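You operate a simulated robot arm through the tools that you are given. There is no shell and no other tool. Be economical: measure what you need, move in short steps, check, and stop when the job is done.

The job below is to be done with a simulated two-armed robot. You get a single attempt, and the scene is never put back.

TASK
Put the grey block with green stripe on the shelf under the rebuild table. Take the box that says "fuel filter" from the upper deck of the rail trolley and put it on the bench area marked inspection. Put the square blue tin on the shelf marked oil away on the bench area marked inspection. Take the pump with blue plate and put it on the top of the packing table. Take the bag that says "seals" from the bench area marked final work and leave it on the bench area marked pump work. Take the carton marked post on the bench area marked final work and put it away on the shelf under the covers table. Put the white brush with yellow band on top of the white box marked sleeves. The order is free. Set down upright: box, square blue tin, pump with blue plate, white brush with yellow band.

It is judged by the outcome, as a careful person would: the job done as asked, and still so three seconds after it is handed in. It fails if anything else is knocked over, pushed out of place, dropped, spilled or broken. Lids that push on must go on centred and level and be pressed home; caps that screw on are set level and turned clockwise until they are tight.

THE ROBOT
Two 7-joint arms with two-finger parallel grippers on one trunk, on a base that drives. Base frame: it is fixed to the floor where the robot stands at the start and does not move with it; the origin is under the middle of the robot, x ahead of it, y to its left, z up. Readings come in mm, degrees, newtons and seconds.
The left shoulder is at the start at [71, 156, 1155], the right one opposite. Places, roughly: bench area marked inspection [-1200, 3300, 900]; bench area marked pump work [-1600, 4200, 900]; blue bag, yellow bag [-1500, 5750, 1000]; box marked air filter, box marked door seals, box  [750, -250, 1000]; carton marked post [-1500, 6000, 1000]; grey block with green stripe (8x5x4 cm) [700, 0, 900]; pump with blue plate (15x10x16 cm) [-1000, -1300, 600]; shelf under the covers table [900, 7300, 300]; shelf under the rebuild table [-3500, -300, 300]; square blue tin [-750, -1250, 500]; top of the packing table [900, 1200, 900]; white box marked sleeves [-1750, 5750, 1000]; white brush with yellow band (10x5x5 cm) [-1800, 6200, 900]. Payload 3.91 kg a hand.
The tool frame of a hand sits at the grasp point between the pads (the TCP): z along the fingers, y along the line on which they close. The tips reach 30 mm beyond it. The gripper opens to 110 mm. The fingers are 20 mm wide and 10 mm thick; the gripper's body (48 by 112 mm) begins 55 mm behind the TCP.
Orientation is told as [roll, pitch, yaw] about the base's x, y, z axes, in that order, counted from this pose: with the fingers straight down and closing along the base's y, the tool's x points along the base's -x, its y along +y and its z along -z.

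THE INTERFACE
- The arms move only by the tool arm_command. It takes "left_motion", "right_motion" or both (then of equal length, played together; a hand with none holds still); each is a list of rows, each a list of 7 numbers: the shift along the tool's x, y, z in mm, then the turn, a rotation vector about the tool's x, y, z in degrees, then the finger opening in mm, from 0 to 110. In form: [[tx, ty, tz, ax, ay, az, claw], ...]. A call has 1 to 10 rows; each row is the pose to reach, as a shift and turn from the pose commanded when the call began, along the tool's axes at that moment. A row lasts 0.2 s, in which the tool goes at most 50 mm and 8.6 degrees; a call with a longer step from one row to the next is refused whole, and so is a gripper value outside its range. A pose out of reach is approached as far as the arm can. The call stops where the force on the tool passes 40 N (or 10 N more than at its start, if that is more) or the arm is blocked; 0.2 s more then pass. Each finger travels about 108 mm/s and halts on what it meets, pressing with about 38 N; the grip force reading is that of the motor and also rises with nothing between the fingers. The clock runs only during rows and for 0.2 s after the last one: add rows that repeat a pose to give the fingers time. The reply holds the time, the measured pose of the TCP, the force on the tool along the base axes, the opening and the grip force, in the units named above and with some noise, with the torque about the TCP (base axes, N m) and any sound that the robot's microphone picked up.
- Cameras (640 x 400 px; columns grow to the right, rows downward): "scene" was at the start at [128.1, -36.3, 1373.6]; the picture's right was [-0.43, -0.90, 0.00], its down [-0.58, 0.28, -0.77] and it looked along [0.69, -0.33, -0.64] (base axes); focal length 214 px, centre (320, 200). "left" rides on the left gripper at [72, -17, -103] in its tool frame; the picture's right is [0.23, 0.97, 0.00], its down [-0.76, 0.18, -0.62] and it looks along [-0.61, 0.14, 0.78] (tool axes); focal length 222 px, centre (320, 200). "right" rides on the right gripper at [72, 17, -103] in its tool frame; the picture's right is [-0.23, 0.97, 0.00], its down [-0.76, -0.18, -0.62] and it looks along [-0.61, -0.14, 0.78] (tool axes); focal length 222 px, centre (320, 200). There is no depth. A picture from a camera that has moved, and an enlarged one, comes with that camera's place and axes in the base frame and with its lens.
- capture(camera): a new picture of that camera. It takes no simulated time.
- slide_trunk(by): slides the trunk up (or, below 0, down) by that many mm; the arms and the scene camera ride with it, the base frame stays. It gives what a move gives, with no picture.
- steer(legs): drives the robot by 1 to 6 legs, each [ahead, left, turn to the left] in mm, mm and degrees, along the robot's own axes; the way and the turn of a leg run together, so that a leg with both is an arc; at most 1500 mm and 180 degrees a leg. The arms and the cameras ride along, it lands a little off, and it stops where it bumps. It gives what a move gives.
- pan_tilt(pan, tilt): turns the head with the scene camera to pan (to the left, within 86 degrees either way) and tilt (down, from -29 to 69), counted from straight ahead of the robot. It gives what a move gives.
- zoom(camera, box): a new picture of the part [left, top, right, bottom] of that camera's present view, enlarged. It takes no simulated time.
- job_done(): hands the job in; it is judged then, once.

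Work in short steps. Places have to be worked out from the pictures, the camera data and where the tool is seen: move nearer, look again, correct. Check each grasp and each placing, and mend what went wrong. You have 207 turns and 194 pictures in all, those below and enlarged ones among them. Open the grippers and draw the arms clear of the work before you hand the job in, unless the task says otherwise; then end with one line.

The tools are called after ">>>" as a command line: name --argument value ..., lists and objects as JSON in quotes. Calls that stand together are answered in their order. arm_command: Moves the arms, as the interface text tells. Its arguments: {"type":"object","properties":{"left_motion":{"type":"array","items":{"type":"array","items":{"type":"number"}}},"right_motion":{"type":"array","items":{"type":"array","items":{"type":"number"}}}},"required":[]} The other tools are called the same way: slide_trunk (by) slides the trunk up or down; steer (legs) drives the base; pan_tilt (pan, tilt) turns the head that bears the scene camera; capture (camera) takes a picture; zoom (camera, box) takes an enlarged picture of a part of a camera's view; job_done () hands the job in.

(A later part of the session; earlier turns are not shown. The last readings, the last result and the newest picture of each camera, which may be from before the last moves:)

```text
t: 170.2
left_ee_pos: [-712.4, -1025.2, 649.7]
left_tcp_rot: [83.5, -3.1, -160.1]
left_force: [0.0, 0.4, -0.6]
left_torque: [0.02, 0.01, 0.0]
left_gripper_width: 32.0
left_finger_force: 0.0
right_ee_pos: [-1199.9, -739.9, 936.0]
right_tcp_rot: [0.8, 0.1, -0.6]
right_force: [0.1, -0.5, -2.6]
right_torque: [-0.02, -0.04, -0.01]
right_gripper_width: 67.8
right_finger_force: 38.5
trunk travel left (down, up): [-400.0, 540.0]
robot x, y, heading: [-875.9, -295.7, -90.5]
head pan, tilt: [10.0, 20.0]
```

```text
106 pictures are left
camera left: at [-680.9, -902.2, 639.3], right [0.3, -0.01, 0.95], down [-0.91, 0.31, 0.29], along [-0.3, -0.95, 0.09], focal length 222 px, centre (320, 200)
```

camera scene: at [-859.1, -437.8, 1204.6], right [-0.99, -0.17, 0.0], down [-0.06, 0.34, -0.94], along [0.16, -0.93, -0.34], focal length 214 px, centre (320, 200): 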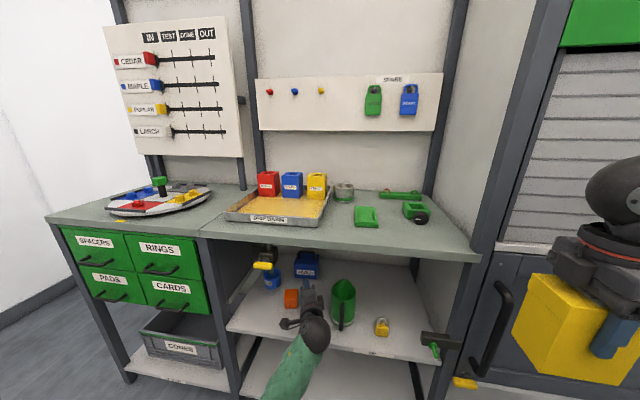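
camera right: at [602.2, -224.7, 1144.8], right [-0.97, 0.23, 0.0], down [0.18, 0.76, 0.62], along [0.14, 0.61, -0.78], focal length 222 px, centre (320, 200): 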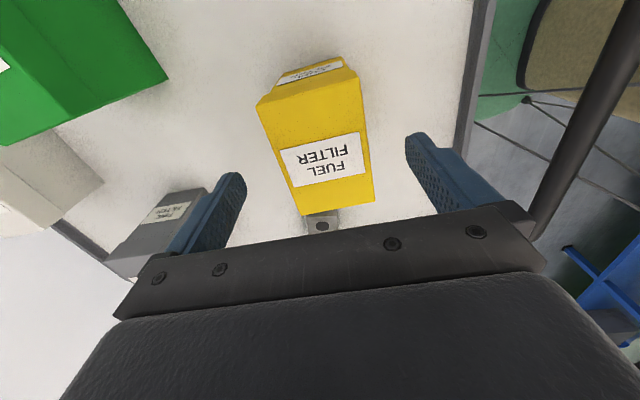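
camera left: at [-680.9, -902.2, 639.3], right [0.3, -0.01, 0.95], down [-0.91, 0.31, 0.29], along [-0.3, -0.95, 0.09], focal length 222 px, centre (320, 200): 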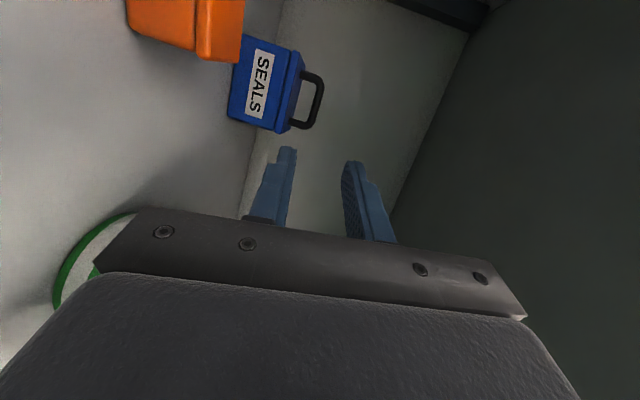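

Bar refined to (-645,-1291,620). I advance to a pre-grasp 90 mm short.

>>> arm_command --left_motion '[[-5, 0, 35, 0, 0, 0, 32], [-10, 0, 69, 0, 0, 0, 32], [-16, 1, 104, 0, 0, 0, 32], [-21, 1, 139, 0, 0, 0, 32], [-26, 1, 173, 0, 0, 0, 32]]'

>>> capture --camera "left"

>>> zoom --camera "scene" --box '[200, 220, 400, 345]'

```text
t: 171.4
left_ee_pos: [-678.7, -1196.8, 631.7]
left_tcp_rot: [83.6, -3.1, -160.1]
left_force: [-0.1, -0.1, 0.2]
left_torque: [0.0, -0.01, 0.03]
left_gripper_width: 32.2
left_finger_force: 0.0
right_ee_pos: [-1200.4, -740.4, 936.6]
right_tcp_rot: [0.7, 0.0, -0.6]
right_force: [0.4, 0.1, -2.2]
right_torque: [0.0, -0.01, -0.05]
right_gripper_width: 67.9
right_finger_force: 37.9
trunk travel left (down, up): [-400.0, 540.0]
robot x, y, heading: [-874.7, -292.9, -90.5]
head pan, tilt: [10.0, 20.0]
```

```text
105 pictures are left
camera left: at [-645.7, -1073.8, 622.3], right [0.3, -0.01, 0.95], down [-0.91, 0.31, 0.29], along [-0.3, -0.95, 0.09], focal length 222 px, centre (320, 200)
```

left: 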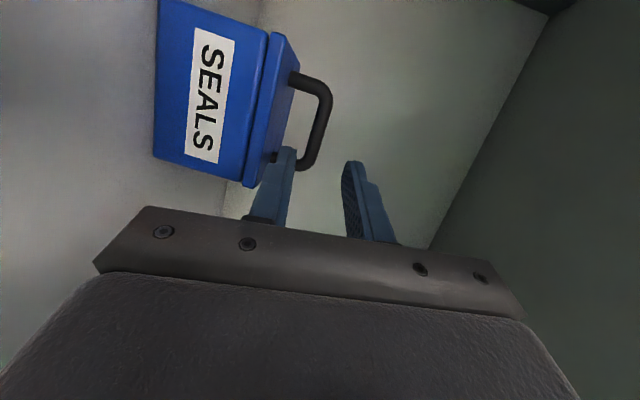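

```text
3.20 times, centred on (300, 282) of scene
camera zoom: at [-859.1, -437.1, 1204.7], right [-0.99, -0.17, 0.0], down [-0.06, 0.34, -0.94], along [0.16, -0.93, -0.34], focal length 686 px, centre (384, -64)
```

zoom: 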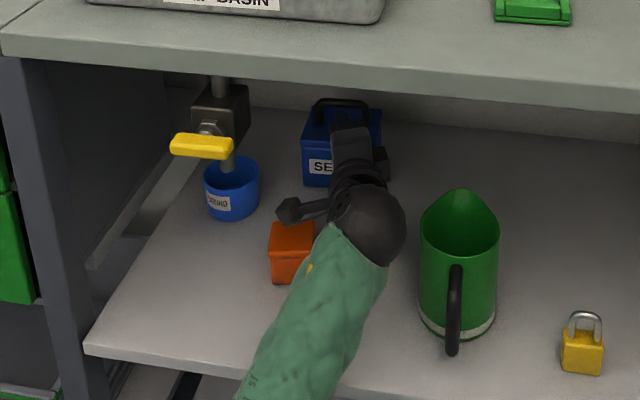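

The forearm is close over the orange tin. I raise the trunk 100 mm and lower the hand by the same, to lift the elbow.

>>> slide_trunk --by 100

>>> arm_command --left_motion '[[2, -33, 4, 0, 0, 0, 32], [4, -66, 7, 0, 0, 0, 32], [5, -99, 11, 0, 0, 0, 32], [5, -99, 11, 0, 0, 0, 32]]'

>>> pan_tilt --pan 20 --tilt 40

>>> capture --camera "scene"

>>> capture --camera "left"

```text
t: 172.7
left_ee_pos: [-678.8, -1196.3, 733.7]
left_tcp_rot: [83.5, -3.1, -160.1]
left_force: [0.5, -0.3, 0.1]
left_torque: [-0.01, 0.01, -0.03]
left_gripper_width: 32.1
left_finger_force: 0.1
right_ee_pos: [-1199.7, -739.5, 1036.8]
right_tcp_rot: [0.7, 0.0, -0.6]
right_force: [-0.1, -0.5, -2.7]
right_torque: [0.01, 0.01, -0.03]
right_gripper_width: 67.7
right_finger_force: 37.9
trunk travel left (down, up): [-500.0, 440.0]
robot x, y, heading: [-878.3, -295.8, -90.3]
head pan, tilt: [10.0, 20.0]
```

```text
t: 173.7
left_ee_pos: [-678.5, -1194.6, 634.9]
left_tcp_rot: [83.7, -3.0, -160.0]
left_force: [0.2, -0.3, -0.3]
left_torque: [0.0, -0.01, 0.03]
left_gripper_width: 32.0
left_finger_force: 0.0
right_ee_pos: [-1200.5, -739.4, 1036.8]
right_tcp_rot: [0.7, 0.0, -0.6]
right_force: [0.7, 0.4, -2.3]
right_torque: [0.0, -0.01, -0.02]
right_gripper_width: 67.9
right_finger_force: 37.9
trunk travel left (down, up): [-500.0, 440.0]
robot x, y, heading: [-874.4, -296.4, -90.4]
head pan, tilt: [10.0, 20.0]
```

```text
t: 174.6
left_ee_pos: [-678.1, -1195.6, 634.5]
left_tcp_rot: [83.7, -3.0, -160.1]
left_force: [0.0, 0.4, -0.3]
left_torque: [0.01, 0.0, -0.02]
left_gripper_width: 32.2
left_finger_force: 0.1
right_ee_pos: [-1201.1, -739.7, 1036.5]
right_tcp_rot: [0.7, 0.0, -0.6]
right_force: [0.3, 0.2, -2.6]
right_torque: [0.04, 0.03, 0.06]
right_gripper_width: 68.1
right_finger_force: 37.9
trunk travel left (down, up): [-500.0, 440.0]
robot x, y, heading: [-873.9, -295.0, -90.6]
head pan, tilt: [20.0, 40.0]
```

```text
103 pictures are left
camera scene: at [-846.1, -425.3, 1273.4], right [-0.94, -0.34, 0.0], down [-0.21, 0.61, -0.77], along [0.26, -0.72, -0.64], focal length 214 px, centre (320, 200)
```

scene: 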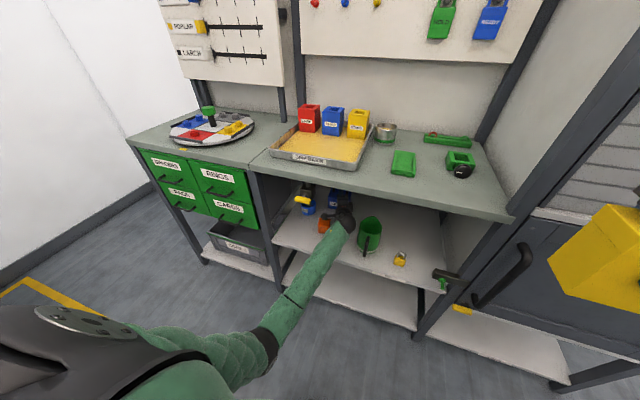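

```text
102 pictures are left
camera left: at [-645.9, -1072.8, 624.5], right [0.3, -0.01, 0.95], down [-0.91, 0.31, 0.29], along [-0.3, -0.95, 0.09], focal length 222 px, centre (320, 200)
```

left: 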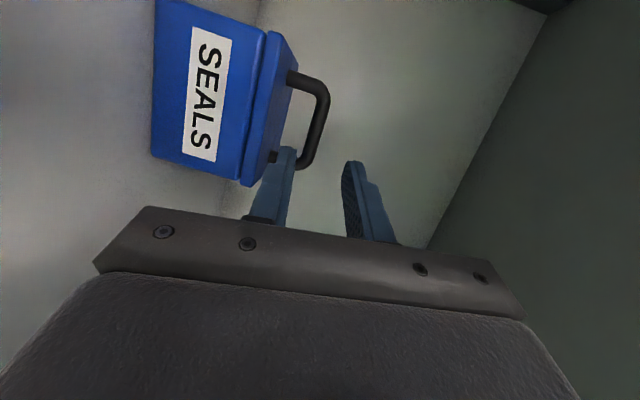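

The posture is better; the bar is confirmed at (-647,-1291,620). I advance 88 mm onto the handle.

>>> arm_command --left_motion '[[-1, -1, 25, 0, 0, 0, 32], [-1, -1, 50, 0, 0, 0, 32], [-2, -1, 70, 0, 0, 0, 32], [-2, -1, 88, 0, 0, 0, 32], [-2, -1, 88, 0, 0, 0, 32]]'

>>> capture --camera "left"

```text
t: 175.8
left_ee_pos: [-652.4, -1280.8, 623.9]
left_tcp_rot: [83.7, -3.1, -160.0]
left_force: [-0.3, 0.3, -0.2]
left_torque: [-0.01, -0.01, -0.01]
left_gripper_width: 31.6
left_finger_force: 0.1
right_ee_pos: [-1198.7, -739.9, 1036.4]
right_tcp_rot: [0.7, 0.0, -0.6]
right_force: [0.2, -0.5, -2.6]
right_torque: [-0.01, 0.02, 0.03]
right_gripper_width: 67.8
right_finger_force: 38.0
trunk travel left (down, up): [-500.0, 440.0]
robot x, y, heading: [-876.5, -291.5, -90.5]
head pan, tilt: [20.0, 40.0]
```

```text
101 pictures are left
camera left: at [-619.3, -1157.6, 612.5], right [0.3, -0.01, 0.95], down [-0.91, 0.31, 0.29], along [-0.3, -0.95, 0.09], focal length 222 px, centre (320, 200)
```

left: 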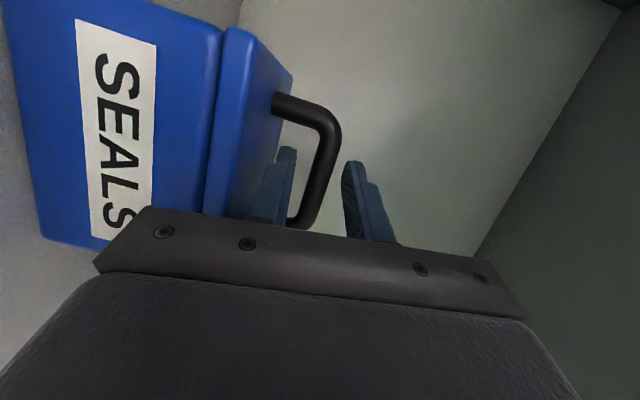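

The lower finger is inside the arch. I close.

>>> arm_command --left_motion '[[0, 0, 0, 0, 0, 0, 20], [0, 0, 0, 0, 0, 0, 5], [0, 0, 0, 0, 0, 0, 0], [0, 0, 0, 0, 0, 0, 0]]'

>>> slide_trunk --by 40

>>> capture --camera "left"

>>> zoom --camera "scene" --box '[250, 150, 450, 275]'

```text
t: 176.8
left_ee_pos: [-650.3, -1280.0, 622.8]
left_tcp_rot: [83.8, -3.2, -160.0]
left_force: [3.8, -1.9, 6.0]
left_torque: [0.0, -0.97, -0.11]
left_gripper_width: 13.5
left_finger_force: 37.5
right_ee_pos: [-1199.9, -739.0, 1037.7]
right_tcp_rot: [0.6, 0.0, -0.6]
right_force: [0.2, -0.6, -1.9]
right_torque: [-0.02, 0.0, -0.01]
right_gripper_width: 67.9
right_finger_force: 38.4
trunk travel left (down, up): [-500.0, 440.0]
robot x, y, heading: [-874.1, -292.7, -90.6]
head pan, tilt: [20.0, 40.0]
```

```text
t: 177.6
left_ee_pos: [-651.8, -1280.5, 661.4]
left_tcp_rot: [83.6, -3.1, -160.1]
left_force: [0.4, 0.5, -3.7]
left_torque: [0.03, -0.03, -0.01]
left_gripper_width: 12.4
left_finger_force: 38.9
right_ee_pos: [-1200.3, -740.4, 1076.2]
right_tcp_rot: [0.8, 0.0, -0.6]
right_force: [0.0, -0.7, -2.5]
right_torque: [0.04, 0.03, 0.01]
right_gripper_width: 67.8
right_finger_force: 37.9
trunk travel left (down, up): [-540.0, 400.0]
robot x, y, heading: [-877.0, -291.8, -90.3]
head pan, tilt: [20.0, 40.0]
```

```text
100 pictures are left
camera left: at [-619.5, -1157.8, 651.3], right [0.3, -0.01, 0.95], down [-0.91, 0.31, 0.29], along [-0.3, -0.95, 0.09], focal length 222 px, centre (320, 200)
```

left: 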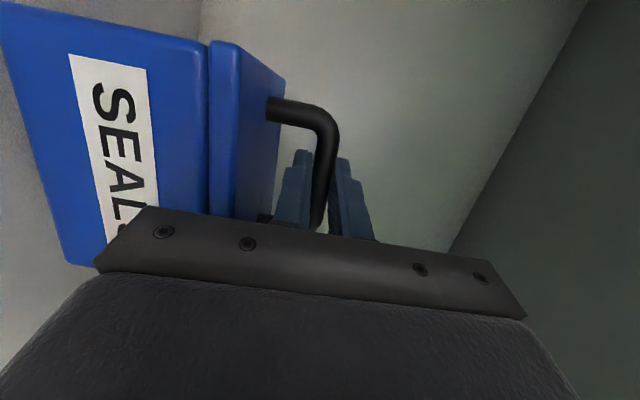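

```text
3.20 times, centred on (350, 212) of scene
camera zoom: at [-846.2, -426.1, 1313.1], right [-0.94, -0.34, 0.0], down [-0.22, 0.61, -0.77], along [0.26, -0.72, -0.64], focal length 686 px, centre (224, 160)
```

zoom: 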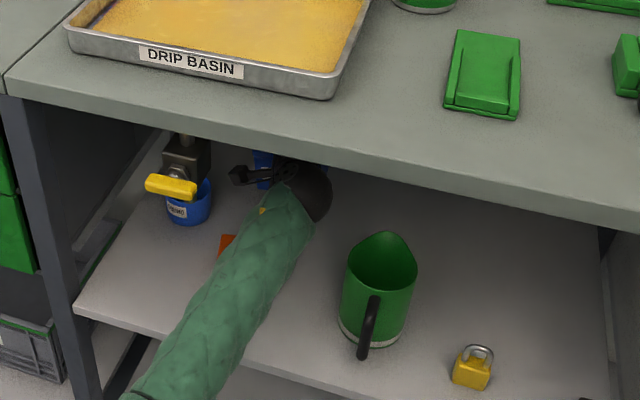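

The tin is up (≈0.4 kg). I raise 40 mm more, shift 40 mm right to clear orange tin and valve, then back out.

>>> slide_trunk --by 40

>>> arm_command --left_motion '[[-19, -2, -7, 0, 0, 0, 0], [-38, -4, -13, 0, 0, 0, 0]]'

>>> steer --legs '[[-280, 0, 0]]'

>>> capture --camera "scene"

```text
t: 178.4
left_ee_pos: [-652.2, -1280.8, 702.0]
left_tcp_rot: [83.6, -3.2, -160.1]
left_force: [0.8, -0.4, -3.5]
left_torque: [0.04, -0.06, -0.01]
left_gripper_width: 12.4
left_finger_force: 37.9
right_ee_pos: [-1199.8, -740.8, 1116.4]
right_tcp_rot: [0.7, 0.0, -0.7]
right_force: [-0.1, 0.0, -3.2]
right_torque: [0.0, -0.02, 0.01]
right_gripper_width: 67.8
right_finger_force: 38.2
trunk travel left (down, up): [-580.0, 360.0]
robot x, y, heading: [-874.8, -295.1, -90.4]
head pan, tilt: [20.0, 40.0]
```

```text
t: 179.0
left_ee_pos: [-693.3, -1283.1, 701.8]
left_tcp_rot: [83.6, -3.1, -160.0]
left_force: [0.2, -0.6, -4.1]
left_torque: [0.04, -0.02, 0.01]
left_gripper_width: 12.2
left_finger_force: 38.3
right_ee_pos: [-1198.8, -740.3, 1117.2]
right_tcp_rot: [0.6, 0.0, -0.6]
right_force: [-0.7, 0.2, -2.6]
right_torque: [-0.05, 0.01, -0.01]
right_gripper_width: 67.7
right_finger_force: 37.8
trunk travel left (down, up): [-580.0, 360.0]
robot x, y, heading: [-874.6, -294.7, -90.2]
head pan, tilt: [20.0, 40.0]
```

```text
t: 181.0
left_ee_pos: [-693.0, -1001.4, 702.9]
left_tcp_rot: [83.7, -3.1, -160.3]
left_force: [-0.4, 0.1, -3.2]
left_torque: [0.07, 0.02, -0.01]
left_gripper_width: 12.2
left_finger_force: 37.6
right_ee_pos: [-1199.4, -457.6, 1116.7]
right_tcp_rot: [0.8, -0.1, -0.7]
right_force: [-1.1, -0.7, -2.8]
right_torque: [-0.04, -0.02, -0.01]
right_gripper_width: 67.7
right_finger_force: 37.6
trunk travel left (down, up): [-580.0, 360.0]
robot x, y, heading: [-871.0, -14.7, -90.6]
head pan, tilt: [20.0, 40.0]
```

```text
98 pictures are left
camera scene: at [-844.2, -143.3, 1353.5], right [-0.94, -0.33, 0.0], down [-0.21, 0.61, -0.77], along [0.26, -0.72, -0.64], focal length 214 px, centre (320, 200)
```

scene: 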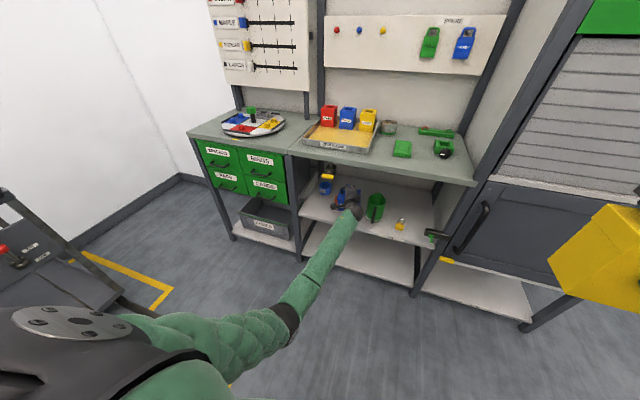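

Out of the shelf front. I pull the arm back 200 mm, raise the trunk, strafe east and turn right toward the aisle (heading +90).

>>> arm_command --left_motion '[[14, -4, -38, 0, 0, 0, 0], [28, -7, -76, 0, 0, 0, 0], [42, -11, -114, 0, 0, 0, 0], [56, -14, -152, 0, 0, 0, 0], [70, -18, -190, 0, 0, 0, 0], [78, -20, -215, 0, 0, 0, 0]]'

>>> slide_trunk --by 340

>>> steer --legs '[[0, 690, 0], [0, 0, -90], [0, 0, -90]]'

>>> pan_tilt --pan 0 --tilt 20

>>> capture --camera "scene"

```text
t: 182.4
left_ee_pos: [-692.7, -771.1, 701.8]
left_tcp_rot: [83.8, -3.0, -160.3]
left_force: [-0.3, 0.2, -3.8]
left_torque: [0.03, -0.03, 0.01]
left_gripper_width: 12.4
left_finger_force: 38.1
right_ee_pos: [-1199.8, -457.1, 1115.7]
right_tcp_rot: [0.7, 0.0, -0.7]
right_force: [-0.5, 0.5, -1.8]
right_torque: [-0.03, -0.02, -0.01]
right_gripper_width: 68.0
right_finger_force: 38.0
trunk travel left (down, up): [-580.0, 360.0]
robot x, y, heading: [-872.0, -14.6, -90.5]
head pan, tilt: [20.0, 40.0]
```

```text
t: 185.7
left_ee_pos: [-693.2, -773.0, 1041.6]
left_tcp_rot: [83.7, -3.1, -160.3]
left_force: [0.7, -0.1, -3.6]
left_torque: [0.06, -0.01, 0.0]
left_gripper_width: 12.1
left_finger_force: 37.9
right_ee_pos: [-1199.7, -457.6, 1456.0]
right_tcp_rot: [0.6, 0.1, -0.7]
right_force: [0.1, -0.6, -2.1]
right_torque: [-0.02, -0.04, 0.01]
right_gripper_width: 67.6
right_finger_force: 38.3
trunk travel left (down, up): [-920.0, 20.0]
robot x, y, heading: [-872.4, -11.4, -90.7]
head pan, tilt: [20.0, 40.0]
```

```text
t: 197.2
left_ee_pos: [-346.4, 745.6, 1040.7]
left_tcp_rot: [83.7, -3.1, 18.4]
left_force: [-0.3, 0.7, -4.5]
left_torque: [-0.05, 0.03, -0.01]
left_gripper_width: 12.4
left_finger_force: 37.7
right_ee_pos: [151.6, 419.0, 1456.1]
right_tcp_rot: [0.6, 0.0, 177.9]
right_force: [0.2, 0.3, -2.7]
right_torque: [-0.03, -0.01, 0.0]
right_gripper_width: 67.8
right_finger_force: 38.0
trunk travel left (down, up): [-920.0, 20.0]
robot x, y, heading: [-188.4, -15.8, 88.3]
head pan, tilt: [20.0, 40.0]
```

```text
t: 198.1
left_ee_pos: [-347.3, 743.7, 1042.0]
left_tcp_rot: [83.7, -3.1, 18.4]
left_force: [0.7, 0.0, -4.9]
left_torque: [-0.07, 0.05, 0.0]
left_gripper_width: 12.2
left_finger_force: 38.1
right_ee_pos: [151.3, 419.0, 1456.8]
right_tcp_rot: [0.6, 0.0, 177.9]
right_force: [-0.4, 0.3, -2.0]
right_torque: [-0.03, -0.03, 0.0]
right_gripper_width: 67.9
right_finger_force: 37.7
trunk travel left (down, up): [-920.0, 20.0]
robot x, y, heading: [-183.7, -19.7, 87.9]
head pan, tilt: [0.0, 20.0]
```

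```text
97 pictures are left
camera scene: at [-180.1, 127.3, 1724.7], right [1.0, -0.03, 0.0], down [-0.01, -0.34, -0.94], along [0.03, 0.94, -0.34], focal length 214 px, centre (320, 200)
```

scene: 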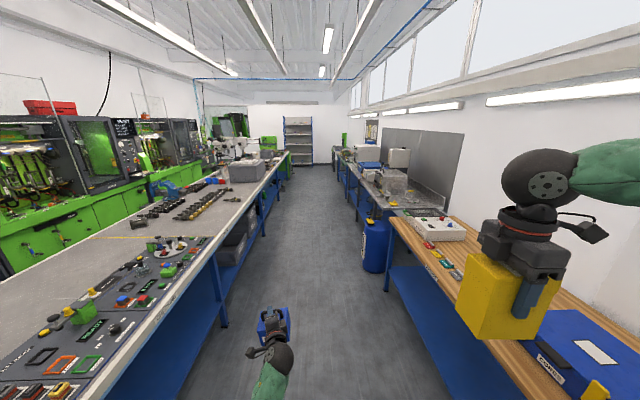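

The aisle is clear. I drive north 2.4 m and look at the bench on the left.

>>> steer --legs '[[1400, 0, 2], [1000, 0, 0]]'

>>> pan_tilt --pan 45 --tilt 25

>>> capture --camera "scene"

```text
t: 209.9
left_ee_pos: [-318.1, 3164.0, 1042.2]
left_tcp_rot: [83.7, -3.2, 19.4]
left_force: [-0.3, -0.2, -3.2]
left_torque: [-0.06, 0.04, 0.02]
left_gripper_width: 12.3
left_finger_force: 37.6
right_ee_pos: [186.4, 2847.1, 1456.1]
right_tcp_rot: [0.7, 0.0, 178.8]
right_force: [0.3, 0.6, -2.5]
right_torque: [0.0, 0.0, 0.02]
right_gripper_width: 67.4
right_finger_force: 37.8
trunk travel left (down, up): [-920.0, 20.0]
robot x, y, heading: [-143.3, 2404.1, 89.0]
head pan, tilt: [0.0, 20.0]
```

```text
t: 211.0
left_ee_pos: [-318.0, 3163.5, 1040.9]
left_tcp_rot: [83.7, -3.1, 19.4]
left_force: [-0.1, 0.6, -3.4]
left_torque: [-0.06, 0.02, 0.0]
left_gripper_width: 12.3
left_finger_force: 38.8
right_ee_pos: [186.8, 2847.0, 1456.2]
right_tcp_rot: [0.7, 0.1, 178.9]
right_force: [0.0, -0.7, -1.9]
right_torque: [0.01, -0.03, -0.01]
right_gripper_width: 68.1
right_finger_force: 38.2
trunk travel left (down, up): [-920.0, 20.0]
robot x, y, heading: [-138.0, 2403.2, 89.1]
head pan, tilt: [45.0, 25.0]
```

```text
96 pictures are left
camera scene: at [-205.6, 2522.9, 1716.7], right [0.72, 0.7, 0.0], down [0.29, -0.3, -0.91], along [-0.63, 0.65, -0.42], focal length 214 px, centre (320, 200)
```

scene: 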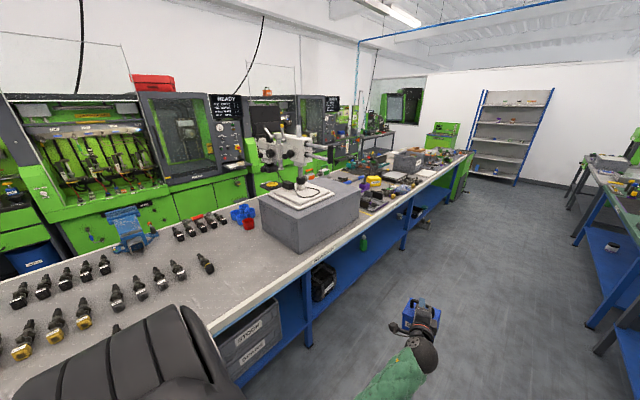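

I zoom on the bench edge labels.

>>> zoom --camera "scene" --box '[200, 140, 480, 315]'

```text
2.29 times, centred on (340, 228) of scene
camera zoom: at [-205.6, 2522.9, 1716.7], right [0.72, 0.7, 0.0], down [0.29, -0.3, -0.91], along [-0.63, 0.65, -0.42], focal length 490 px, centre (274, 137)
```

zoom: 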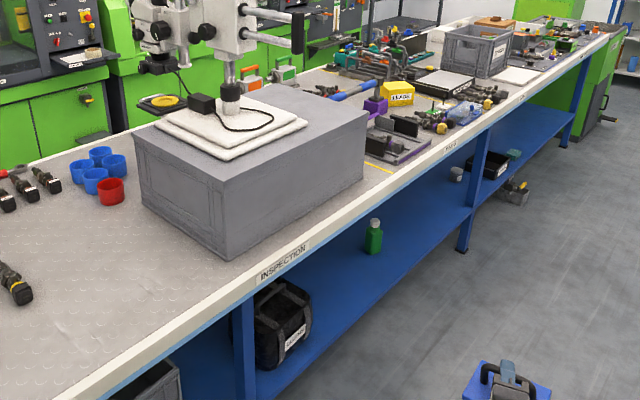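

I look more to the left for the area's southern boundary.

>>> pan_tilt --pan 75 --tilt 35

>>> capture --camera "scene"

```text
t: 212.0
left_ee_pos: [-316.8, 3164.5, 1041.6]
left_tcp_rot: [83.7, -3.1, 19.4]
left_force: [0.0, -0.2, -3.4]
left_torque: [-0.06, 0.02, -0.02]
left_gripper_width: 12.3
left_finger_force: 38.4
right_ee_pos: [185.4, 2847.9, 1456.0]
right_tcp_rot: [0.8, 0.1, 178.9]
right_force: [-0.4, 0.3, -3.0]
right_torque: [0.0, -0.01, -0.03]
right_gripper_width: 67.9
right_finger_force: 38.2
trunk travel left (down, up): [-920.0, 20.0]
robot x, y, heading: [-143.8, 2405.4, 89.4]
head pan, tilt: [75.0, 35.0]
```

```text
94 pictures are left
camera scene: at [-226.2, 2481.0, 1701.0], right [0.28, 0.96, 0.0], down [0.55, -0.16, -0.82], along [-0.79, 0.23, -0.57], focal length 214 px, centre (320, 200)
```

scene: 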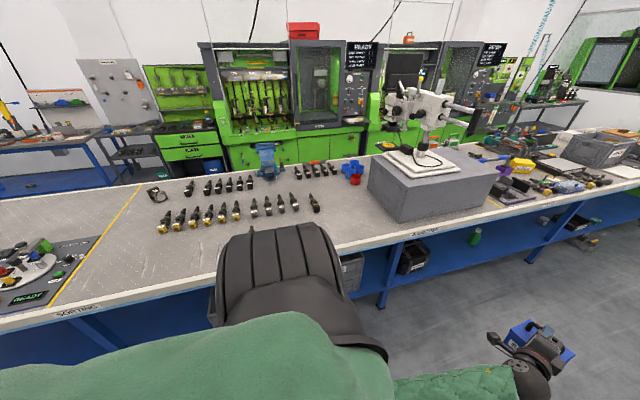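

>>> zoom --camera "scene" --box '[220, 140, 500, 315]'

```text
2.29 times, centred on (360, 228) of scene
camera zoom: at [-226.2, 2481.0, 1701.0], right [0.28, 0.96, 0.0], down [0.55, -0.16, -0.82], along [-0.79, 0.23, -0.57], focal length 490 px, centre (229, 137)
```

zoom: 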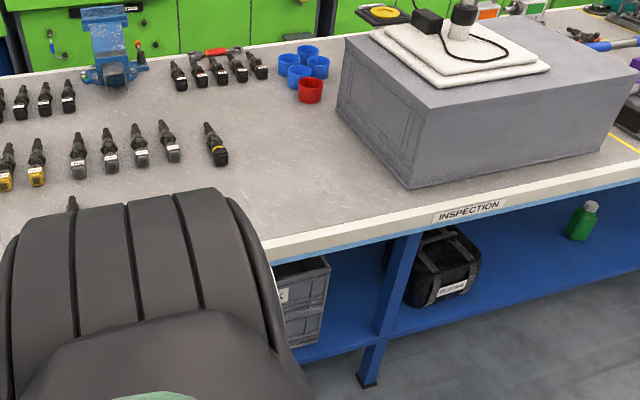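

The free bench surface just south of the granite block (x -920..-1350, y 2820..3160), next to the INSPECTION label, is suitable. I shift east, turn to face the bench and strafe north.

>>> steer --legs '[[0, -180, 0], [0, 0, 90], [0, 830, 0]]'

```text
t: 221.4
left_ee_pos: [-700.6, 1364.4, 1041.8]
left_tcp_rot: [83.7, -3.0, 111.9]
left_force: [0.2, 0.1, -3.1]
left_torque: [0.02, -0.07, 0.02]
left_gripper_width: 12.2
left_finger_force: 37.8
right_ee_pos: [-405.0, 1880.3, 1457.1]
right_tcp_rot: [0.8, 0.0, -88.7]
right_force: [-0.9, -0.7, -1.9]
right_torque: [-0.05, -0.02, -0.02]
right_gripper_width: 67.8
right_finger_force: 38.3
trunk travel left (down, up): [-920.0, 20.0]
robot x, y, heading: [50.0, 1571.4, -178.5]
head pan, tilt: [75.0, 35.0]
```

I went left (south) by mistake; I strafe right 1670 mm.

>>> steer --legs '[[0, -900, -1], [0, -790, 0]]'

>>> pan_tilt --pan 5 --tilt 40

>>> arm_command --left_motion '[[0, 30, -3, 0, 0, 0, 0], [0, 60, -7, 0, 0, 0, 0]]'

>>> capture --camera "scene"

```text
t: 230.0
left_ee_pos: [-717.4, 3078.3, 1040.5]
left_tcp_rot: [83.7, -3.2, 110.1]
left_force: [0.8, 0.5, -4.0]
left_torque: [-0.03, -0.05, 0.01]
left_gripper_width: 12.1
left_finger_force: 38.3
right_ee_pos: [-405.5, 3585.0, 1456.5]
right_tcp_rot: [0.6, 0.0, -90.4]
right_force: [0.3, 0.6, -3.5]
right_torque: [-0.01, 0.02, 0.01]
right_gripper_width: 67.7
right_finger_force: 37.9
trunk travel left (down, up): [-920.0, 20.0]
robot x, y, heading: [43.1, 3262.3, 179.7]
head pan, tilt: [75.0, 35.0]
```

```text
t: 231.4
left_ee_pos: [-718.4, 3078.2, 1040.9]
left_tcp_rot: [83.6, -3.1, 110.2]
left_force: [0.5, 0.6, -4.1]
left_torque: [-0.04, -0.04, -0.02]
left_gripper_width: 12.4
left_finger_force: 38.2
right_ee_pos: [-406.7, 3585.7, 1456.0]
right_tcp_rot: [0.7, -0.1, -90.5]
right_force: [0.0, -0.5, -2.8]
right_torque: [-0.03, 0.01, 0.01]
right_gripper_width: 67.7
right_finger_force: 37.8
trunk travel left (down, up): [-920.0, 20.0]
robot x, y, heading: [41.2, 3260.2, 180.0]
head pan, tilt: [5.0, 40.0]
```

```text
t: 232.0
left_ee_pos: [-717.1, 3075.2, 1101.4]
left_tcp_rot: [83.6, -3.1, 110.3]
left_force: [0.8, 0.4, -3.7]
left_torque: [-0.01, -0.05, -0.02]
left_gripper_width: 12.1
left_finger_force: 37.9
right_ee_pos: [-406.9, 3586.8, 1456.7]
right_tcp_rot: [0.7, -0.1, -90.3]
right_force: [-0.3, 0.3, -2.5]
right_torque: [0.0, 0.02, 0.02]
right_gripper_width: 67.9
right_finger_force: 37.9
trunk travel left (down, up): [-920.0, 20.0]
robot x, y, heading: [38.2, 3260.1, 179.7]
head pan, tilt: [5.0, 40.0]
```

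```text
92 pictures are left
camera scene: at [-95.6, 3256.5, 1693.3], right [-0.08, 1.0, 0.0], down [0.64, 0.05, -0.77], along [-0.76, -0.06, -0.64], focal length 214 px, centre (320, 200)
```

scene: 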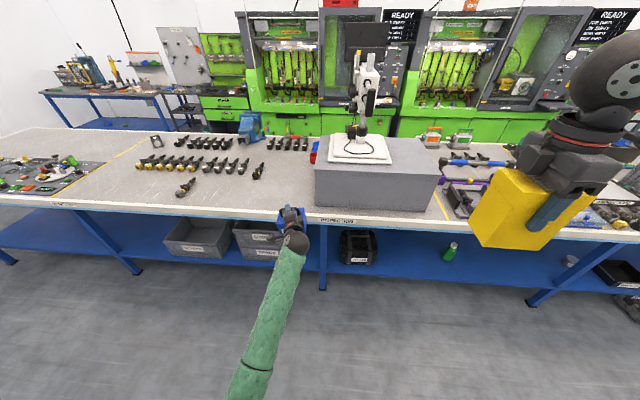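

>>> zoom --camera "scene" --box '[180, 125, 380, 250]'

```text
3.20 times, centred on (280, 188) of scene
camera zoom: at [-95.6, 3256.5, 1693.3], right [-0.08, 1.0, 0.0], down [0.64, 0.05, -0.77], along [-0.76, -0.06, -0.64], focal length 686 px, centre (448, 240)
```

zoom: 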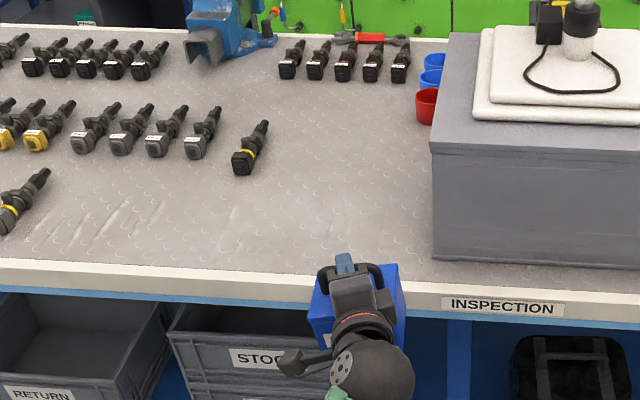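

I drive 415 mm forward so the tin is at ≈(-1140,3075), then inspect before lowering.

>>> steer --legs '[[415, 0, 0]]'

>>> capture --camera "scene"

>>> capture --camera "left"

```text
t: 234.5
left_ee_pos: [-1121.5, 3059.2, 1101.3]
left_tcp_rot: [83.5, -3.5, 110.8]
left_force: [-0.2, 1.0, -3.6]
left_torque: [-0.05, -0.08, 0.0]
left_gripper_width: 12.4
left_finger_force: 37.4
right_ee_pos: [-814.0, 3572.0, 1459.6]
right_tcp_rot: [0.5, 0.4, -89.8]
right_force: [0.0, -0.2, -1.4]
right_torque: [0.0, -0.03, 0.01]
right_gripper_width: 67.6
right_finger_force: 37.8
trunk travel left (down, up): [-920.0, 20.0]
robot x, y, heading: [-368.6, 3262.5, -179.8]
head pan, tilt: [5.0, 40.0]
```

```text
90 pictures are left
camera scene: at [-499.5, 3243.7, 1693.3], right [-0.09, 1.0, 0.01], down [0.64, 0.06, -0.77], along [-0.76, -0.07, -0.64], focal length 214 px, centre (320, 200)
```

scene: 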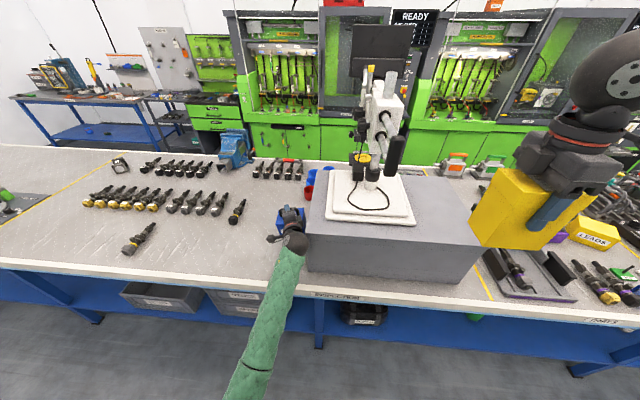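

```text
89 pictures are left
camera left: at [-997.9, 3028.8, 1090.3], right [0.0, -0.3, 0.95], down [0.3, 0.91, 0.29], along [-0.96, 0.28, 0.09], focal length 222 px, centre (320, 200)
```

left: 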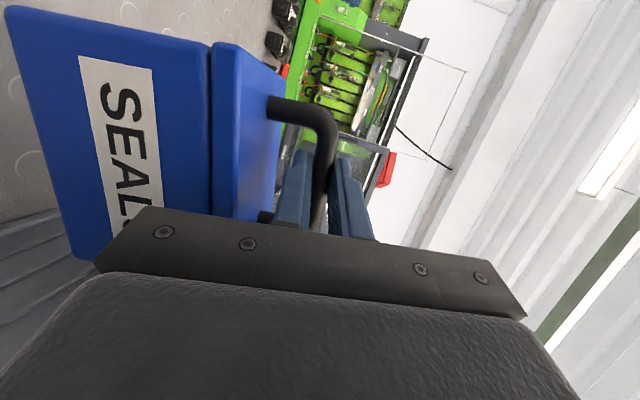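

Slight tilt readings suggest the wrist touches the granite's corner. I shift the hand 60 mm left and up a bit, and check the block.

>>> arm_command --left_motion '[[0, 15, -2, 0, 0, 0, 0], [28, 23, 8, 0, 0, 0, 0], [56, 25, 18, 0, 0, 0, 0]]'

>>> zoom --camera "scene" --box '[200, 150, 500, 338]'

```text
t: 235.3
left_ee_pos: [-1124.7, 3005.2, 1120.3]
left_tcp_rot: [83.6, -3.0, 110.7]
left_force: [-0.4, 0.1, -3.0]
left_torque: [-0.03, -0.06, -0.07]
left_gripper_width: 12.4
left_finger_force: 38.1
right_ee_pos: [-817.6, 3581.0, 1458.0]
right_tcp_rot: [0.8, 0.1, -89.9]
right_force: [-0.9, -0.3, -2.0]
right_torque: [0.03, 0.01, 0.0]
right_gripper_width: 67.8
right_finger_force: 38.1
trunk travel left (down, up): [-920.0, 20.0]
robot x, y, heading: [-374.2, 3262.7, -179.8]
head pan, tilt: [5.0, 40.0]
```

```text
2.13 times, centred on (350, 244) of scene
camera zoom: at [-504.6, 3252.7, 1693.6], right [-0.09, 1.0, 0.0], down [0.64, 0.06, -0.77], along [-0.76, -0.07, -0.64], focal length 456 px, centre (256, 106)
```

zoom: 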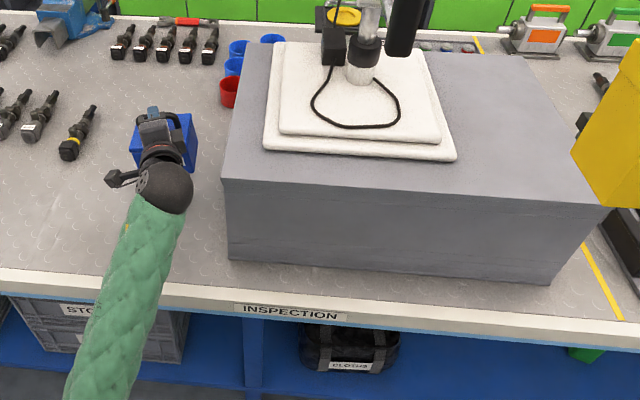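

The granite hasn't moved. I lower the tin here, quickly to z≈1025.

>>> arm_command --left_motion '[[2, -32, 4, 0, 0, 0, 0], [3, -64, 7, 0, 0, 0, 0], [5, -94, 11, 0, 0, 0, 0]]'

>>> arm_command --left_motion '[[0, -4, 0, 0, 0, 0, 0], [0, -8, 1, 0, 0, 0, 0], [0, -11, 1, 0, 0, 0, 0], [0, -14, 2, 0, 0, 0, 0], [0, -16, 2, 0, 0, 0, 0], [0, -18, 2, 0, 0, 0, 0]]'

>>> zoom --camera "scene" --box '[200, 150, 400, 275]'

```text
t: 236.1
left_ee_pos: [-1125.0, 3008.7, 1027.4]
left_tcp_rot: [83.6, -2.9, 110.8]
left_force: [-3.2, -2.5, 4.4]
left_torque: [-0.56, 0.1, -0.22]
left_gripper_width: 12.4
left_finger_force: 38.4
right_ee_pos: [-818.0, 3582.5, 1456.9]
right_tcp_rot: [0.7, 0.0, -89.9]
right_force: [0.5, -0.8, -2.6]
right_torque: [0.01, -0.02, 0.0]
right_gripper_width: 67.7
right_finger_force: 38.1
trunk travel left (down, up): [-920.0, 20.0]
robot x, y, heading: [-369.3, 3263.5, -179.5]
head pan, tilt: [5.0, 40.0]
```

```text
t: 236.8
left_ee_pos: [-1125.8, 3009.0, 1025.6]
left_tcp_rot: [84.4, -3.3, 110.5]
left_force: [7.1, 2.8, 15.4]
left_torque: [-0.44, 0.05, 0.11]
left_gripper_width: 12.3
left_finger_force: 38.2
right_ee_pos: [-816.6, 3582.9, 1455.8]
right_tcp_rot: [0.7, 0.0, -90.0]
right_force: [0.1, 0.4, -2.6]
right_torque: [0.02, -0.01, 0.0]
right_gripper_width: 67.7
right_finger_force: 38.1
trunk travel left (down, up): [-920.0, 20.0]
robot x, y, heading: [-369.7, 3262.5, -179.8]
head pan, tilt: [5.0, 40.0]
stopped in row 3 (left hand): the force on the tool passed its limit at 44 N (the readings are from after the stop); the commanded pose is now the measured one
```

```text
3.20 times, centred on (300, 212) of scene
camera zoom: at [-503.0, 3255.7, 1693.2], right [-0.09, 1.0, 0.0], down [0.64, 0.06, -0.77], along [-0.76, -0.07, -0.64], focal length 686 px, centre (384, 160)
```

zoom: 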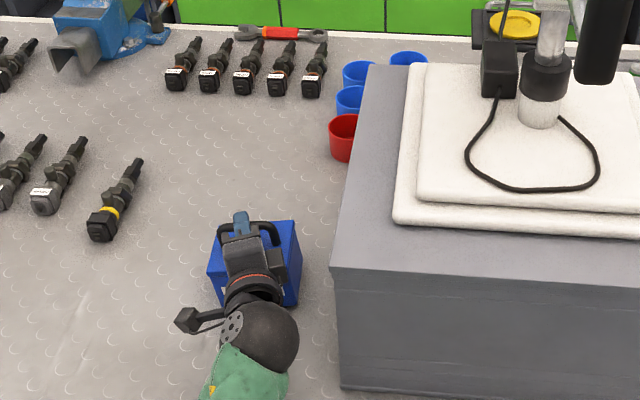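

The tin is resting (bench z≈910). I ease, open to 32 mm and check clearance.

>>> arm_command --left_motion '[[0, 2, 0, 0, 0, 0, 0], [0, 2, 0, 0, 0, 0, 16], [0, 2, 0, 0, 0, 0, 32], [0, 2, 0, 0, 0, 0, 32]]'

>>> capture --camera "left"

```text
t: 237.8
left_ee_pos: [-1124.9, 3007.1, 1026.2]
left_tcp_rot: [84.1, -3.0, 110.6]
left_force: [0.7, -0.4, -0.3]
left_torque: [-0.01, 0.0, 0.0]
left_gripper_width: 32.0
left_finger_force: 0.1
right_ee_pos: [-818.2, 3581.8, 1456.5]
right_tcp_rot: [0.7, 0.0, -89.9]
right_force: [-0.1, -0.8, -2.8]
right_torque: [0.01, 0.04, 0.0]
right_gripper_width: 67.9
right_finger_force: 38.1
trunk travel left (down, up): [-920.0, 20.0]
robot x, y, heading: [-372.0, 3261.5, -180.0]
head pan, tilt: [5.0, 40.0]
```

```text
86 pictures are left
camera left: at [-1003.1, 2976.7, 1014.6], right [0.0, -0.3, 0.95], down [0.3, 0.91, 0.28], along [-0.95, 0.29, 0.09], focal length 222 px, centre (320, 200)
```

left: 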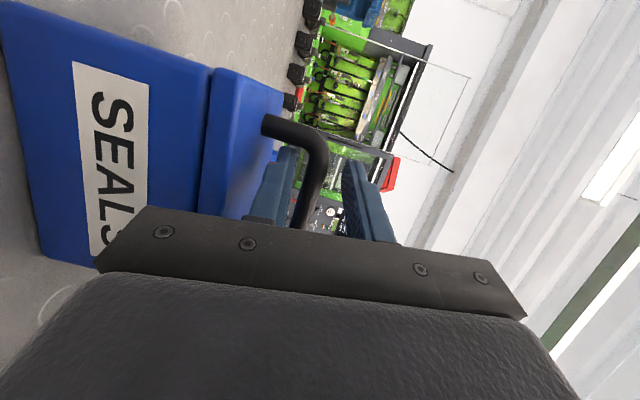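

No forces; I retreat horizontally.

>>> arm_command --left_motion '[[0, -2, 0, 0, 0, 0, 32], [0, -4, -15, 0, 0, 0, 32], [0, -6, -32, 0, 0, 0, 32], [0, -9, -60, 0, 0, 0, 32], [0, -13, -95, 0, 0, 0, 32]]'

>>> capture --camera "left"

>>> zoom --camera "scene" --box '[200, 150, 400, 275]'

```text
t: 239.0
left_ee_pos: [-1035.3, 3042.1, 1023.1]
left_tcp_rot: [84.2, -3.1, 110.5]
left_force: [0.0, 0.0, -0.3]
left_torque: [-0.02, 0.02, 0.01]
left_gripper_width: 32.0
left_finger_force: 0.1
right_ee_pos: [-816.4, 3584.3, 1457.4]
right_tcp_rot: [0.6, 0.1, -90.0]
right_force: [-0.5, -0.4, -3.0]
right_torque: [-0.02, 0.02, 0.0]
right_gripper_width: 68.0
right_finger_force: 38.0
trunk travel left (down, up): [-920.0, 20.0]
robot x, y, heading: [-369.7, 3260.1, -179.7]
head pan, tilt: [5.0, 40.0]
```

```text
85 pictures are left
camera left: at [-912.3, 3011.3, 1011.5], right [0.01, -0.3, 0.95], down [0.3, 0.91, 0.28], along [-0.95, 0.29, 0.1], focal length 222 px, centre (320, 200)
```

left: 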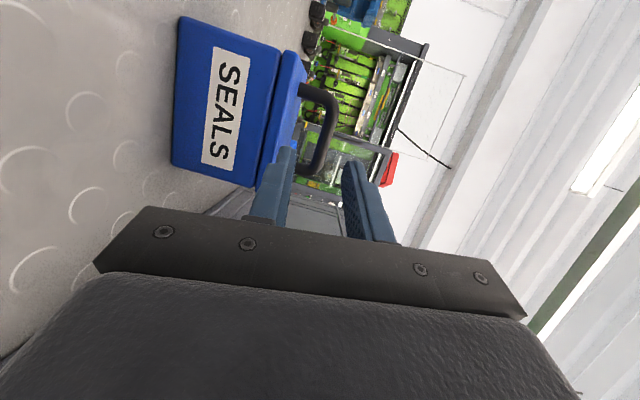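

```text
3.20 times, centred on (300, 212) of scene
camera zoom: at [-502.2, 3256.2, 1693.6], right [-0.09, 1.0, 0.0], down [0.64, 0.06, -0.77], along [-0.76, -0.07, -0.64], focal length 686 px, centre (384, 160)
```

zoom: 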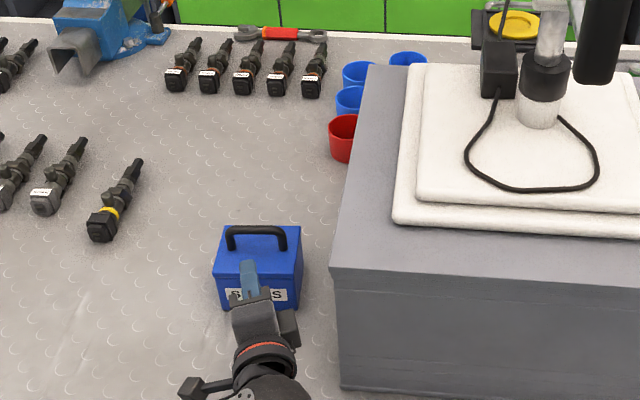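

The tin stands upright at inspection. I back off, raise the left hand out of the way, and bring the right hand (box) forward and down.

>>> steer --legs '[[-350, 0, 0], [0, 345, 0]]'

>>> arm_command --left_motion '[[-2, 40, -4, 0, 0, 0, 32], [-4, 80, -9, 0, 0, 0, 32], [-6, 120, -13, 0, 0, 0, 32], [-8, 160, -18, 0, 0, 0, 32], [-10, 200, -22, 0, 0, 0, 32], [-13, 240, -27, 0, 0, 0, 32], [-13, 240, -27, 0, 0, 0, 32], [-13, 240, -27, 0, 0, 0, 32]]' --right_motion '[[-19, -19, 31, 0, 0, 0, 40], [-38, -38, 62, 0, 0, 0, 40], [-56, -56, 94, 0, 0, 0, 40], [-75, -75, 125, 0, 0, 0, 40], [-94, -94, 156, 0, 0, 0, 40], [-112, -112, 188, 0, 0, 0, 40], [-131, -131, 219, 0, 0, 0, 40], [-150, -150, 250, 0, 0, 0, 40]]'

>>> capture --camera "scene"

```text
t: 243.1
left_ee_pos: [-680.0, 2696.8, 1021.0]
left_tcp_rot: [84.0, -3.1, 110.6]
left_force: [-0.7, 0.7, 0.1]
left_torque: [-0.01, 0.0, 0.02]
left_gripper_width: 32.0
left_finger_force: 0.1
right_ee_pos: [-462.0, 3237.5, 1457.9]
right_tcp_rot: [0.7, 0.0, -89.9]
right_force: [0.0, -0.1, -2.2]
right_torque: [0.02, 0.0, -0.01]
right_gripper_width: 68.0
right_finger_force: 38.9
trunk travel left (down, up): [-920.0, 20.0]
robot x, y, heading: [-9.9, 2918.5, -179.5]
head pan, tilt: [5.0, 40.0]
```

```text
t: 244.9
left_ee_pos: [-679.2, 2697.1, 1262.1]
left_tcp_rot: [84.0, -3.1, 110.6]
left_force: [0.7, 0.0, -0.3]
left_torque: [0.02, 0.0, -0.01]
left_gripper_width: 31.9
left_finger_force: 0.0
right_ee_pos: [-612.2, 3086.9, 1202.8]
right_tcp_rot: [0.8, 0.0, -90.0]
right_force: [0.3, -0.3, -2.1]
right_torque: [0.04, 0.0, -0.02]
right_gripper_width: 67.7
right_finger_force: 37.6
trunk travel left (down, up): [-920.0, 20.0]
robot x, y, heading: [-12.8, 2913.3, -179.8]
head pan, tilt: [5.0, 40.0]
```

```text
83 pictures are left
camera scene: at [-150.0, 2909.6, 1693.1], right [-0.09, 1.0, 0.0], down [0.64, 0.06, -0.76], along [-0.76, -0.07, -0.64], focal length 214 px, centre (320, 200)
```

scene: 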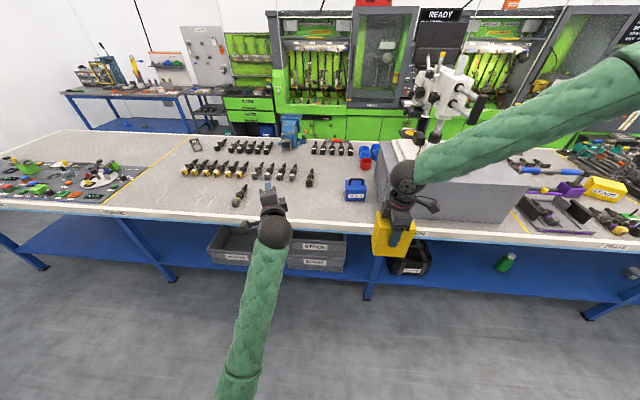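

I drive forward 368 mm to bring the box over (-980,3085).

>>> steer --legs '[[368, 0, 0]]'

>>> arm_command --right_motion '[[0, 0, 40, 0, 0, 0, 40], [0, 0, 80, 0, 0, 0, 40], [0, 0, 120, 0, 0, 0, 40], [0, 0, 155, 0, 0, 0, 40]]'

>>> pan_tilt --pan -10 --tilt 48

>>> capture --camera "scene"

>>> capture --camera "right"

```text
t: 247.3
left_ee_pos: [-1043.9, 2687.1, 1262.5]
left_tcp_rot: [84.1, -3.2, 111.0]
left_force: [0.6, 0.3, 0.2]
left_torque: [0.01, -0.02, 0.0]
left_gripper_width: 32.2
left_finger_force: 0.1
right_ee_pos: [-979.7, 3079.4, 1204.7]
right_tcp_rot: [0.7, 0.0, -89.4]
right_force: [0.4, -0.5, -2.7]
right_torque: [0.01, 0.04, -0.01]
right_gripper_width: 67.9
right_finger_force: 37.7
trunk travel left (down, up): [-920.0, 20.0]
robot x, y, heading: [-381.6, 2914.9, -179.4]
head pan, tilt: [5.0, 40.0]
```

```text
t: 248.3
left_ee_pos: [-1039.2, 2673.4, 1266.0]
left_tcp_rot: [84.2, -3.8, 111.3]
left_force: [0.3, 0.4, 0.4]
left_torque: [0.02, -0.01, 0.01]
left_gripper_width: 32.0
left_finger_force: 0.0
right_ee_pos: [-972.0, 3087.4, 1080.3]
right_tcp_rot: [0.1, 0.5, -89.2]
right_force: [0.6, 0.7, -3.8]
right_torque: [0.02, 0.0, -0.02]
right_gripper_width: 67.7
right_finger_force: 38.0
right hand out of reach, approached as far as the arm can: row 3, 4
trunk travel left (down, up): [-920.0, 20.0]
robot x, y, heading: [-379.7, 2916.6, -179.2]
head pan, tilt: [5.0, 40.0]
```

```text
t: 249.0
left_ee_pos: [-1039.0, 2677.1, 1262.7]
left_tcp_rot: [84.2, -3.6, 111.0]
left_force: [0.8, 0.0, 0.6]
left_torque: [0.03, 0.01, -0.03]
left_gripper_width: 32.1
left_finger_force: 0.0
right_ee_pos: [-970.8, 3091.1, 1078.7]
right_tcp_rot: [0.3, 0.5, -89.4]
right_force: [-0.1, -0.2, -1.5]
right_torque: [-0.02, 0.01, 0.0]
right_gripper_width: 67.7
right_finger_force: 38.2
trunk travel left (down, up): [-920.0, 20.0]
robot x, y, heading: [-386.6, 2916.2, -179.5]
head pan, tilt: [-10.0, 48.0]
```

```text
82 pictures are left
camera scene: at [-503.1, 2912.3, 1682.7], right [0.16, 0.99, 0.01], down [0.73, -0.11, -0.67], along [-0.66, 0.11, -0.74], focal length 214 px, centre (320, 200)
```

scene: 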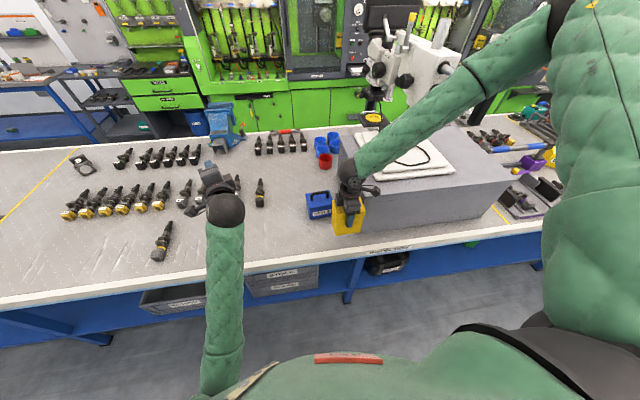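

```text
81 pictures are left
camera right: at [-954.7, 3162.7, 1182.0], right [0.98, -0.22, 0.0], down [-0.17, -0.77, 0.62], along [-0.13, -0.6, -0.79], focal length 222 px, centre (320, 200)
```

right: 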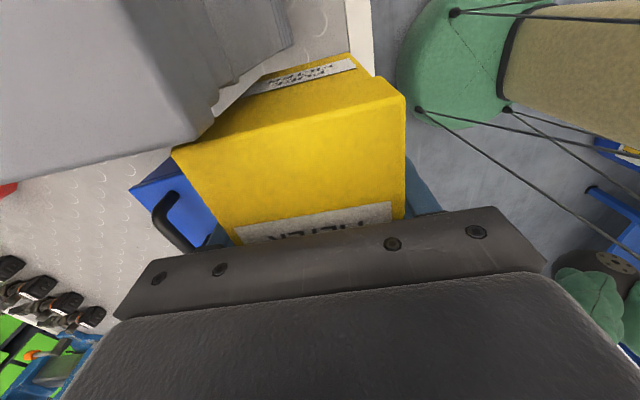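

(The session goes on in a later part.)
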